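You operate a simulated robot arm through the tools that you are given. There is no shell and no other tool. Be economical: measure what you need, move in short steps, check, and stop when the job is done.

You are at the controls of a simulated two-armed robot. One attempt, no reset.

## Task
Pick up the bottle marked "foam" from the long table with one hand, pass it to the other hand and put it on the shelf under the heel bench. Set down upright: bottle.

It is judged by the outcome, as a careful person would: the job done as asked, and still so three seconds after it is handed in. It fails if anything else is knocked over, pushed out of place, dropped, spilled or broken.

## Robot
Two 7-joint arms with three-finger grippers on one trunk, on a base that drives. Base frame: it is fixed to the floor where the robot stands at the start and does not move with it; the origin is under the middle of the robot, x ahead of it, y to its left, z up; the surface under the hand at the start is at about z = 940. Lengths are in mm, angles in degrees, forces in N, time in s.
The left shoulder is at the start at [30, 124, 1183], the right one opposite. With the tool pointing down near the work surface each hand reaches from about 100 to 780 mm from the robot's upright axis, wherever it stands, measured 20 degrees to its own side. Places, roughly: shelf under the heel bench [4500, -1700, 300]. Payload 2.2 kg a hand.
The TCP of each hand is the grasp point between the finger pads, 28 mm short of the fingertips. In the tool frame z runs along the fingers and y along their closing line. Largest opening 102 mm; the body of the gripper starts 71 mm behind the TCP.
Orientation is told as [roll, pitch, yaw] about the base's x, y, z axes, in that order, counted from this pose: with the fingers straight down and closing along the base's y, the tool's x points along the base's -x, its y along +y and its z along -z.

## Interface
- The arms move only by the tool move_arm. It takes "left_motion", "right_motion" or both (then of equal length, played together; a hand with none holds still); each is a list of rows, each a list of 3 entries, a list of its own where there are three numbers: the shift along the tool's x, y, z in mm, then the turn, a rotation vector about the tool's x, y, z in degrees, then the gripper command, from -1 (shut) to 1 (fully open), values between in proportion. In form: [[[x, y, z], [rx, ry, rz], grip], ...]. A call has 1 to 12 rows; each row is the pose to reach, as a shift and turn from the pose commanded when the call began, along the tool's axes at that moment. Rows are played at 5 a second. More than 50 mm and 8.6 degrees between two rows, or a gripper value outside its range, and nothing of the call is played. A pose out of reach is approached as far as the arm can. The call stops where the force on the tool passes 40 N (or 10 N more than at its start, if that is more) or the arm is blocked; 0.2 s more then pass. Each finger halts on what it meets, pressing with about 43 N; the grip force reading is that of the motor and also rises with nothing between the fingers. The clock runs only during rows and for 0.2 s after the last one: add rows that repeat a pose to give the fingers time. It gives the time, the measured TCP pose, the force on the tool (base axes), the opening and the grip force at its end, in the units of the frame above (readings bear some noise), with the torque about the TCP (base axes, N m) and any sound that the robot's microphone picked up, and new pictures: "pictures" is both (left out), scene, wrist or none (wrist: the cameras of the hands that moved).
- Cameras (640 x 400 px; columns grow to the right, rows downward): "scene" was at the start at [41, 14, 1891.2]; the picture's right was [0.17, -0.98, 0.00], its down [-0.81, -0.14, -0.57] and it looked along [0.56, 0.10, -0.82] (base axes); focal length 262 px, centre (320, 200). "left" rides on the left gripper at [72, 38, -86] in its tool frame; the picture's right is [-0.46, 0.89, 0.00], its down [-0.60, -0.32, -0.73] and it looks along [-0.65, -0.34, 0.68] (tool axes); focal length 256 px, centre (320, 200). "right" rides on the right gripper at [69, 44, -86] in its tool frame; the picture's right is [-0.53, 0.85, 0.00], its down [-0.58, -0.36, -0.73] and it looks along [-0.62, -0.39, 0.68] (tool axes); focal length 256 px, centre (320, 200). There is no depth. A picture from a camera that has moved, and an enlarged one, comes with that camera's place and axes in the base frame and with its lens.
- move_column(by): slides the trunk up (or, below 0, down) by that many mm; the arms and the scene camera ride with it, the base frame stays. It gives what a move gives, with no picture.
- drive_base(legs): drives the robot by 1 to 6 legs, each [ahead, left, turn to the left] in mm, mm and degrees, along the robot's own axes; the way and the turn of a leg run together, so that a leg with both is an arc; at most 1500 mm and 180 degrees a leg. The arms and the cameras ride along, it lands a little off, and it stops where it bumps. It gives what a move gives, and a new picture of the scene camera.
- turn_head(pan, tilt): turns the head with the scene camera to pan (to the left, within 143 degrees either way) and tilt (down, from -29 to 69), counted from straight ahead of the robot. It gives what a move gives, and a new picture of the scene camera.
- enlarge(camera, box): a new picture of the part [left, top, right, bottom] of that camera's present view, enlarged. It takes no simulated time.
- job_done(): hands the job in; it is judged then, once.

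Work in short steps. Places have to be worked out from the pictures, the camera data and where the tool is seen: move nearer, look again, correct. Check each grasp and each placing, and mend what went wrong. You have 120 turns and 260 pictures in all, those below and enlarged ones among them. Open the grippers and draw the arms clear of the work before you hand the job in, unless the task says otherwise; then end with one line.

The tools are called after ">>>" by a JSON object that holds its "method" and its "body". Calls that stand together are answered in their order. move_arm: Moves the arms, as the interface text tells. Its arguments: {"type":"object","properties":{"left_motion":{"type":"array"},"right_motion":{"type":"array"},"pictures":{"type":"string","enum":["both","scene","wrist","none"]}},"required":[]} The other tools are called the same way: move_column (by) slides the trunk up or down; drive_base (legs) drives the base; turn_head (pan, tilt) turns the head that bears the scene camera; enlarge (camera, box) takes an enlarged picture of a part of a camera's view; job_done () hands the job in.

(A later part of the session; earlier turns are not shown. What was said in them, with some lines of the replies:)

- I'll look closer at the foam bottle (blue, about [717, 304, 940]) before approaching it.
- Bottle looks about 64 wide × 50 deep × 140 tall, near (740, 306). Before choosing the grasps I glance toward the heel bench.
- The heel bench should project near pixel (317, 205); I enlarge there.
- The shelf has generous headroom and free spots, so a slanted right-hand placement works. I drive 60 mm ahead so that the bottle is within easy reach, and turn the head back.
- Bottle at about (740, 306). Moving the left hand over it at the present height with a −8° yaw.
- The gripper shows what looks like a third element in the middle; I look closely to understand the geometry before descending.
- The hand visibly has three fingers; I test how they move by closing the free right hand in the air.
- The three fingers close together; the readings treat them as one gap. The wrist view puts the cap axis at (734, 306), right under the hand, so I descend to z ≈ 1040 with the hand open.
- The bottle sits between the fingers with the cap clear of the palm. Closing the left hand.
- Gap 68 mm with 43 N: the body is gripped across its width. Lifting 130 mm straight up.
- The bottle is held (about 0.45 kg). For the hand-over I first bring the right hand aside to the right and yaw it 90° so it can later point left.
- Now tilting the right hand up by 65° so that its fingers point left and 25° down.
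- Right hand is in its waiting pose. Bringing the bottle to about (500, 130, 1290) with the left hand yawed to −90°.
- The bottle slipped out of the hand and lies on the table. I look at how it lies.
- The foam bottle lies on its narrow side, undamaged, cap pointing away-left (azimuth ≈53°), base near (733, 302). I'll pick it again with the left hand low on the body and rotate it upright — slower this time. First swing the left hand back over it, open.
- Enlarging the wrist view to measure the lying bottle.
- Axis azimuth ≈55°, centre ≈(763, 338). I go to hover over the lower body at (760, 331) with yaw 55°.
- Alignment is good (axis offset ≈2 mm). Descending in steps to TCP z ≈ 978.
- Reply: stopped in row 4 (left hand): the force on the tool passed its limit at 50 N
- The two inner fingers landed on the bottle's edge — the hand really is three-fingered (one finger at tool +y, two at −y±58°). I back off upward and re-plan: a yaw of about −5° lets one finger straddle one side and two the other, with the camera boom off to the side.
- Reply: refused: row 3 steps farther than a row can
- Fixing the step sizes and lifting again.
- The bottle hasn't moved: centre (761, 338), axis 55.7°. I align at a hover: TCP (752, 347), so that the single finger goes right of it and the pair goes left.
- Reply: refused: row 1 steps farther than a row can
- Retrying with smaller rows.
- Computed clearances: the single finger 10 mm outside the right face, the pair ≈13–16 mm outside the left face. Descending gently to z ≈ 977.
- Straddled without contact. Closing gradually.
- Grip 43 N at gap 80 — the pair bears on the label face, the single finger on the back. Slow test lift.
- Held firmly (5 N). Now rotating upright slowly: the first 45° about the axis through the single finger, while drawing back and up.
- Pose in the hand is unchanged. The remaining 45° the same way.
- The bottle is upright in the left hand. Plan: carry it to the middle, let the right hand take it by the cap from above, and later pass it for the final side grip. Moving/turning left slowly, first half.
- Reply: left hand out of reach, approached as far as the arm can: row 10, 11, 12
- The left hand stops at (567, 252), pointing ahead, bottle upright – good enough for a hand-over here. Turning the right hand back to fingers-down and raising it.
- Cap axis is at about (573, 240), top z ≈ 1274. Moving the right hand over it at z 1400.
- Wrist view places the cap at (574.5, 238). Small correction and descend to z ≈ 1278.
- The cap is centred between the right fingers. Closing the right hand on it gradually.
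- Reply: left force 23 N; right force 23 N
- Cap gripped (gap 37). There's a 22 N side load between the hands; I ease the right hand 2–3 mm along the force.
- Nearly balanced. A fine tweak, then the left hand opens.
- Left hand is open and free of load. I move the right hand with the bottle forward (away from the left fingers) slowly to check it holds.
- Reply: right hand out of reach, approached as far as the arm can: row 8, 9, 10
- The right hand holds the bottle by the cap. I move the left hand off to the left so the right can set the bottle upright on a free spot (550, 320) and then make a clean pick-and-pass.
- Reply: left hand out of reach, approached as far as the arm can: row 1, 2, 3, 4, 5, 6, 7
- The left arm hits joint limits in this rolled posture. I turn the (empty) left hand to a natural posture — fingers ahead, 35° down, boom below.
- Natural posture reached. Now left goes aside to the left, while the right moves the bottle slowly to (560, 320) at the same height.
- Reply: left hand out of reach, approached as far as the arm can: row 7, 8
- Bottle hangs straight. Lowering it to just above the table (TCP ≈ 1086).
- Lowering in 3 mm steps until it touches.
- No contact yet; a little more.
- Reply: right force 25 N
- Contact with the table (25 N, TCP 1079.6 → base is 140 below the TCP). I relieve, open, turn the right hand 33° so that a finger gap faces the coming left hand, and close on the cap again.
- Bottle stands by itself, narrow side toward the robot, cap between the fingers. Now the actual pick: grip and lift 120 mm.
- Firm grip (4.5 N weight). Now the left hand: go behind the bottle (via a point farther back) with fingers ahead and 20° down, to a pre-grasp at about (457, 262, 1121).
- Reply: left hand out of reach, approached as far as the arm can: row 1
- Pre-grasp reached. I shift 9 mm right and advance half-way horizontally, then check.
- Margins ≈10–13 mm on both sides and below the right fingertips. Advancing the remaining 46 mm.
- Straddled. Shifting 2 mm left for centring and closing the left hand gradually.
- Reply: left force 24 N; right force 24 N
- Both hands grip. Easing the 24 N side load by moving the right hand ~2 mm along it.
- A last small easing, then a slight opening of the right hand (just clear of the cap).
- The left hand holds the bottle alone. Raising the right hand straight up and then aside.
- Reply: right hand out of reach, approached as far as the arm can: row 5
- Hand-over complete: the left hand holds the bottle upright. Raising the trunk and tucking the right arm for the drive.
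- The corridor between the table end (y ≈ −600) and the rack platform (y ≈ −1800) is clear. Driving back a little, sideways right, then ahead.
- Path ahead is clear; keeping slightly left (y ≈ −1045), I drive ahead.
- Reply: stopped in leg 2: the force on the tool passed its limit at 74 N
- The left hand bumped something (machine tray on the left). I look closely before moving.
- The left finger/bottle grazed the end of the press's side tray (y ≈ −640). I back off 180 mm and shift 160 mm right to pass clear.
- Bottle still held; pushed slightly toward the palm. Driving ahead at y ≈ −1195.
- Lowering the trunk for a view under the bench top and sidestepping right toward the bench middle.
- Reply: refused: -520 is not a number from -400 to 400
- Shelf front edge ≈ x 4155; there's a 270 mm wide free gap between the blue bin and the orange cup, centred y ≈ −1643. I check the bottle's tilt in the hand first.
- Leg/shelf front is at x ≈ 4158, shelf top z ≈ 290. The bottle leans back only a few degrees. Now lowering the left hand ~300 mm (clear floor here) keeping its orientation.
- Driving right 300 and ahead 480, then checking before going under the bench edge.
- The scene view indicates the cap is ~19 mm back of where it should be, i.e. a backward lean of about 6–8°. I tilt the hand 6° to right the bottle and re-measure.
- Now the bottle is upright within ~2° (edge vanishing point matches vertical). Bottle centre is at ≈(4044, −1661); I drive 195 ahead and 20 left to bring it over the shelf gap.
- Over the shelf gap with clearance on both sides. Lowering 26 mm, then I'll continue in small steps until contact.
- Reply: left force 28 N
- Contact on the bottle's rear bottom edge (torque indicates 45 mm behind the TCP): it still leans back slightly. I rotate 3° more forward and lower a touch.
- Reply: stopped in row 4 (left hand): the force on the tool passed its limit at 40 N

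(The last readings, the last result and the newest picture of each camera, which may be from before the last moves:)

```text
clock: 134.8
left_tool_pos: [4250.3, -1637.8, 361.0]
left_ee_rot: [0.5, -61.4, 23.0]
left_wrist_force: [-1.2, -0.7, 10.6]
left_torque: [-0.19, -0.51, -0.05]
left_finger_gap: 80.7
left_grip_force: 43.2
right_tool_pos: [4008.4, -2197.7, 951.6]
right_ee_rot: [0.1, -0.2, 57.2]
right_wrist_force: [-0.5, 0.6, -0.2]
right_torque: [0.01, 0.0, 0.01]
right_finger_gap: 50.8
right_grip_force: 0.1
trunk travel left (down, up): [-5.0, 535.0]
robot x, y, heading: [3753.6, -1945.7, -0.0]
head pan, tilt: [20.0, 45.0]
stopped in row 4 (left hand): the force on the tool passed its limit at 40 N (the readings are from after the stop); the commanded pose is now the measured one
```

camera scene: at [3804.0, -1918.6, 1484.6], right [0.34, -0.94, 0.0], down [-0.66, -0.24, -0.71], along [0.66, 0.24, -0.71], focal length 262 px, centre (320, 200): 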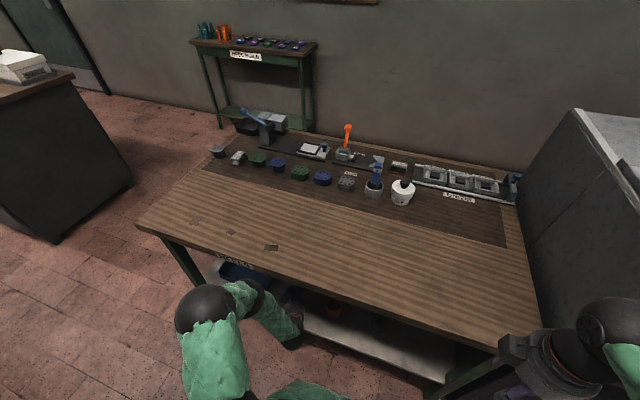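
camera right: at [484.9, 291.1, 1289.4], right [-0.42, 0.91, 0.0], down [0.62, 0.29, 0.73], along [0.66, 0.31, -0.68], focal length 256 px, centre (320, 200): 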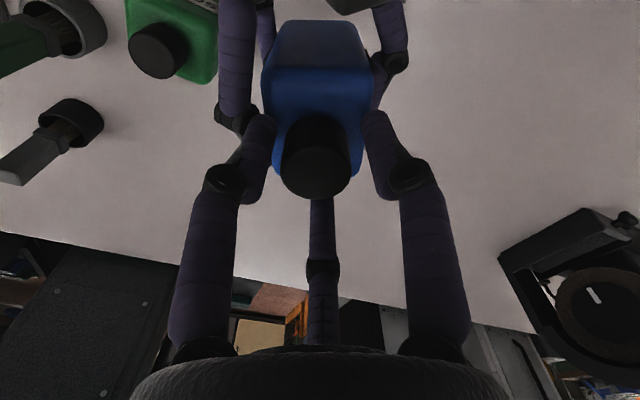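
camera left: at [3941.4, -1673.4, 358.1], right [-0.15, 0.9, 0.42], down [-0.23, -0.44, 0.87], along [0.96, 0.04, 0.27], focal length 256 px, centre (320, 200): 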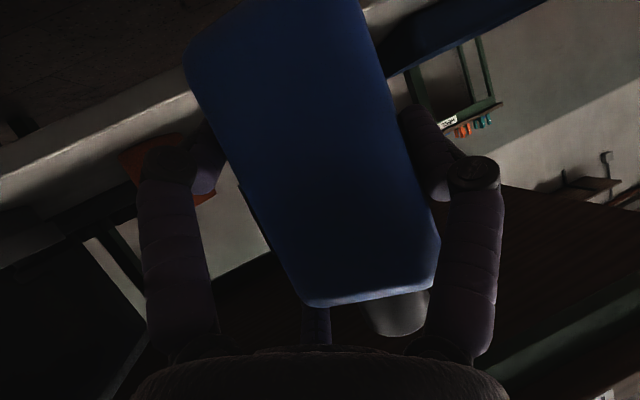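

Now the contact has moved to the front edge, so flat lies between: rotate back 1°, then read.

>>> {"method": "move_arm", "body": {"left_motion": [[[0, 0, 0], [0, -1, 0], -1], [[0, 0, 0], [0, -1.2, 0], -1], [[0, 0, 0], [0, -1.2, 0], -1]], "pictures": "wrist"}}

>>> {"method": "enlarge", "body": {"camera": "scene", "box": [250, 260, 330, 320]}}

```text
clock: 135.6
left_tool_pos: [4251.5, -1638.5, 359.7]
left_ee_rot: [0.5, -62.3, 23.0]
left_wrist_force: [3.4, -3.7, 6.5]
left_torque: [-0.26, -0.58, -0.09]
left_finger_gap: 80.9
left_grip_force: 43.0
right_tool_pos: [4009.5, -2197.5, 951.4]
right_ee_rot: [0.1, -0.1, 57.1]
right_wrist_force: [0.4, -0.5, 0.7]
right_torque: [-0.02, -0.01, -0.03]
right_finger_gap: 51.0
right_grip_force: 0.1
trunk travel left (down, up): [-5.0, 535.0]
robot x, y, heading: [3756.3, -1952.6, -0.0]
head pan, tilt: [20.0, 45.0]
camera left: at [4134.4, -1647.6, 336.5], right [-0.15, 0.9, 0.42], down [-0.21, -0.44, 0.87], along [0.97, 0.05, 0.25], focal length 256 px, centre (320, 200)
```

left: 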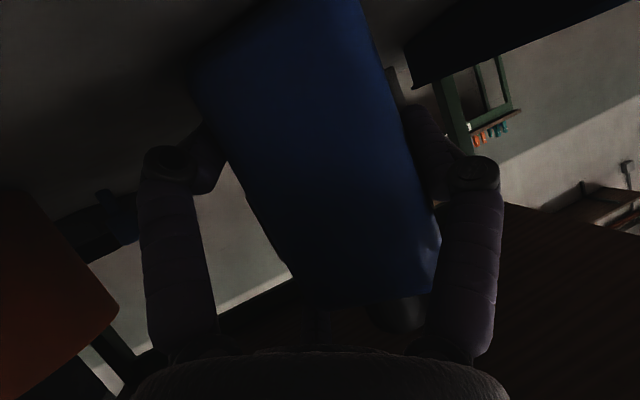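

```text
6.67 times, centred on (290, 290) of scene
camera zoom: at [3802.9, -1919.3, 1484.6], right [0.34, -0.94, 0.0], down [-0.66, -0.24, -0.71], along [0.66, 0.24, -0.71], focal length 1746 px, centre (520, -400)
```

zoom: 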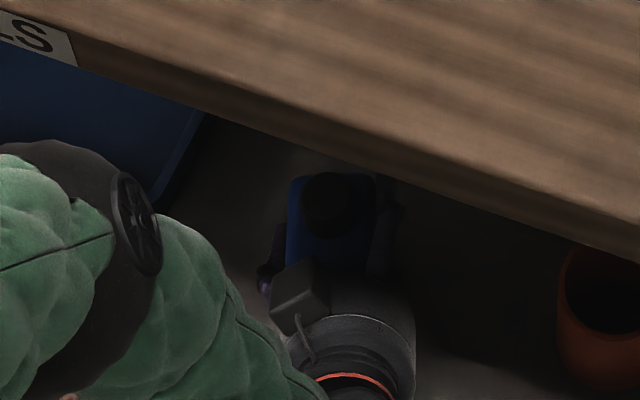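

Bottle rests on the shelf, upright. Opening the left hand gradually.

>>> {"method": "move_arm", "body": {"left_motion": [[[0, 0, 0], [0, 0, 0], 0.62], [[0, 0, 0], [0, 0, 0], 0.68], [[0, 0, 0], [0, 0, 0], 0.76], [[0, 0, 0], [0, 0, 0], 0.85], [[0, 0, 0], [0, 0, 0], 0.95], [[0, 0, 0], [0, 0, 0], 1], [[0, 0, 0], [0, 0, 0], 1]], "pictures": "wrist"}}

>>> {"method": "enlarge", "body": {"camera": "scene", "box": [250, 260, 330, 320]}}

```text
clock: 137.2
left_tool_pos: [4250.0, -1637.7, 360.0]
left_ee_rot: [0.6, -62.3, 23.0]
left_wrist_force: [-1.3, -0.6, -0.4]
left_torque: [0.02, -0.02, -0.02]
left_finger_gap: 102.1
left_grip_force: 0.0
right_tool_pos: [4008.0, -2197.0, 952.7]
right_ee_rot: [0.1, 0.0, 57.1]
right_wrist_force: [0.0, 0.4, 0.0]
right_torque: [-0.01, 0.01, -0.02]
right_finger_gap: 50.9
right_grip_force: 0.0
trunk travel left (down, up): [-5.0, 535.0]
robot x, y, heading: [3755.9, -1948.9, 0.1]
head pan, tilt: [20.0, 45.0]
camera left: at [4134.1, -1647.4, 336.3], right [-0.15, 0.9, 0.42], down [-0.21, -0.44, 0.87], along [0.97, 0.05, 0.25], focal length 256 px, centre (320, 200)
```

left: 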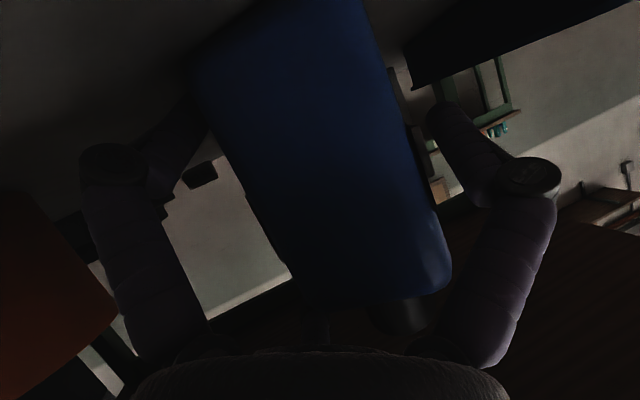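

```text
6.67 times, centred on (290, 290) of scene
camera zoom: at [3803.3, -1918.8, 1484.6], right [0.34, -0.94, 0.0], down [-0.66, -0.24, -0.71], along [0.66, 0.24, -0.71], focal length 1746 px, centre (520, -400)
```

zoom: 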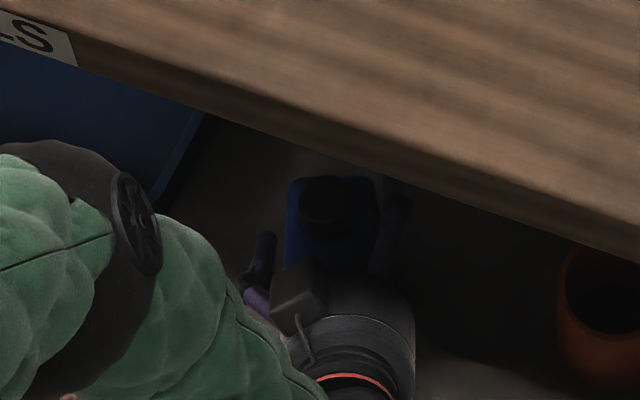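

Released; bottle stands. I withdraw the hand straight back along its pointing direction with the base (keeps the hand level).

>>> {"method": "drive_base", "body": {"legs": [[-110, -47, 0]]}}

>>> {"method": "enlarge", "body": {"camera": "scene", "box": [220, 220, 420, 345]}}

>>> {"method": "enlarge", "body": {"camera": "left", "box": [0, 0, 640, 400]}}

```text
clock: 138.4
left_tool_pos: [4141.9, -1686.1, 359.5]
left_ee_rot: [0.6, -62.3, 23.2]
left_wrist_force: [-1.3, 1.0, 0.6]
left_torque: [0.02, 0.01, -0.02]
left_finger_gap: 102.0
left_grip_force: 0.1
right_tool_pos: [3900.7, -2242.6, 952.7]
right_ee_rot: [0.0, -0.1, 57.2]
right_wrist_force: [0.0, -0.6, 0.3]
right_torque: [-0.01, -0.01, -0.02]
right_finger_gap: 50.9
right_grip_force: 0.1
trunk travel left (down, up): [-5.0, 535.0]
robot x, y, heading: [3649.0, -1994.8, 0.1]
head pan, tilt: [20.0, 45.0]
camera scene: at [3695.1, -1965.8, 1484.7], right [0.34, -0.94, 0.0], down [-0.66, -0.24, -0.71], along [0.66, 0.24, -0.71], focal length 262 px, centre (320, 200)
```

scene: 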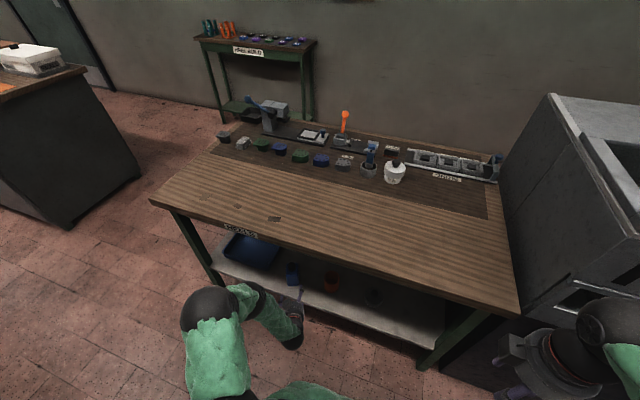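

```text
3.20 times, centred on (320, 282) of scene
camera zoom: at [3695.1, -1965.8, 1484.7], right [0.34, -0.94, 0.0], down [-0.66, -0.24, -0.71], along [0.66, 0.24, -0.71], focal length 838 px, centre (320, -64)
```

zoom: 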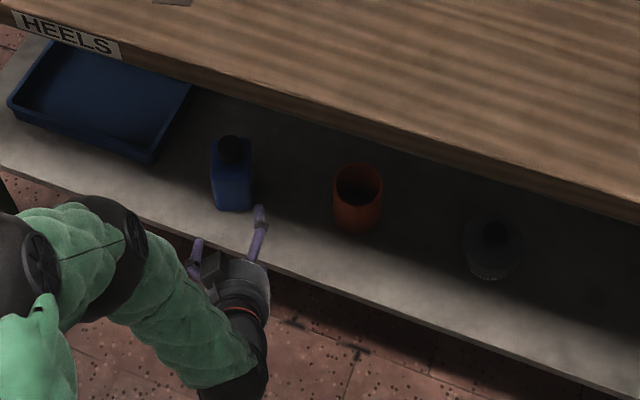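

```text
1.00 times, centred on (320, 200) of left (not enlarged: the box is as wide or as high as the picture)
camera zoom: at [4025.9, -1693.5, 336.5], right [-0.16, 0.9, 0.42], down [-0.21, -0.44, 0.87], along [0.97, 0.05, 0.25], focal length 256 px, centre (320, 200)
```

zoom: 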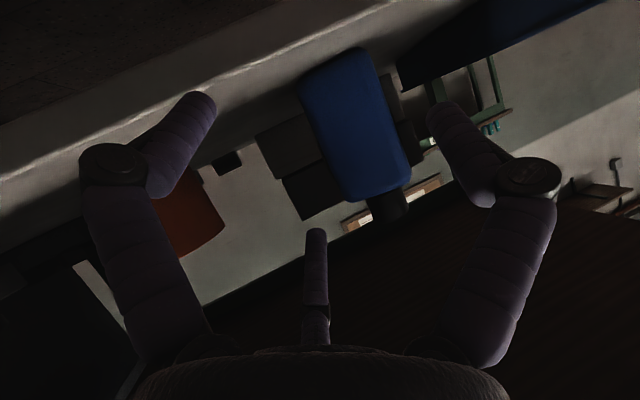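

The bottle stands upright on the shelf, clear of bin and cup. Backing off further and a final check.

>>> {"method": "drive_base", "body": {"legs": [[-350, 0, 0]]}}

>>> {"method": "enlarge", "body": {"camera": "scene", "box": [240, 170, 440, 295]}}

```text
clock: 140.7
left_tool_pos: [3786.8, -1682.5, 359.7]
left_ee_rot: [0.5, -62.3, 23.7]
left_wrist_force: [0.9, 0.6, 0.0]
left_torque: [0.0, 0.02, 0.0]
left_finger_gap: 101.9
left_grip_force: 0.3
right_tool_pos: [3550.2, -2243.9, 953.1]
right_ee_rot: [0.2, 0.0, 57.7]
right_wrist_force: [0.4, 0.2, 0.4]
right_torque: [0.04, 0.01, 0.01]
right_finger_gap: 51.1
right_grip_force: 0.1
trunk travel left (down, up): [-5.0, 535.0]
robot x, y, heading: [3294.8, -1996.6, 0.8]
head pan, tilt: [20.0, 45.0]
camera scene: at [3342.0, -1967.8, 1484.6], right [0.35, -0.94, 0.0], down [-0.66, -0.25, -0.71], along [0.66, 0.25, -0.71], focal length 262 px, centre (320, 200)
```

scene: 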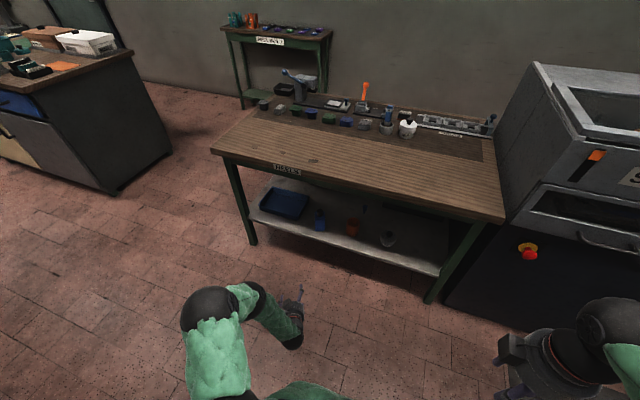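

```text
3.20 times, centred on (340, 232) of scene
camera zoom: at [3342.0, -1967.8, 1484.6], right [0.35, -0.94, 0.0], down [-0.66, -0.25, -0.71], along [0.66, 0.25, -0.71], focal length 838 px, centre (256, 96)
```

zoom: 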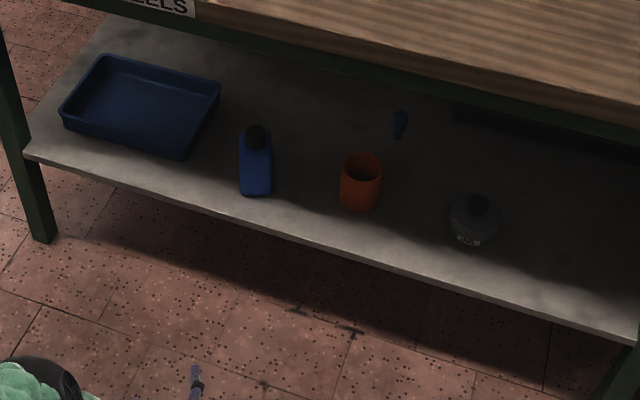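

The foam bottle is upright on the shelf, nothing else there was touched, and both arms are clear. Handing in.

>>> {"method": "job_done", "body": {}}

```text
The job is handed in.
```

The foam bottle is standing upright on the shelf under the heel bench, but it was dropped once on the way. It slipped from the left hand onto the long table; I saw no damage. I picked it up again, righted it, and set it back on the table. The right hand then picked it up by the cap and passed it to the left hand, which placed it. While driving, the left hand also bumped the end of the press's side tray. The bottle stayed in the grip and I saw nothing on the tray move. Both arms are clear of the bench; the left gripper is fully open and the right is empty and half open.
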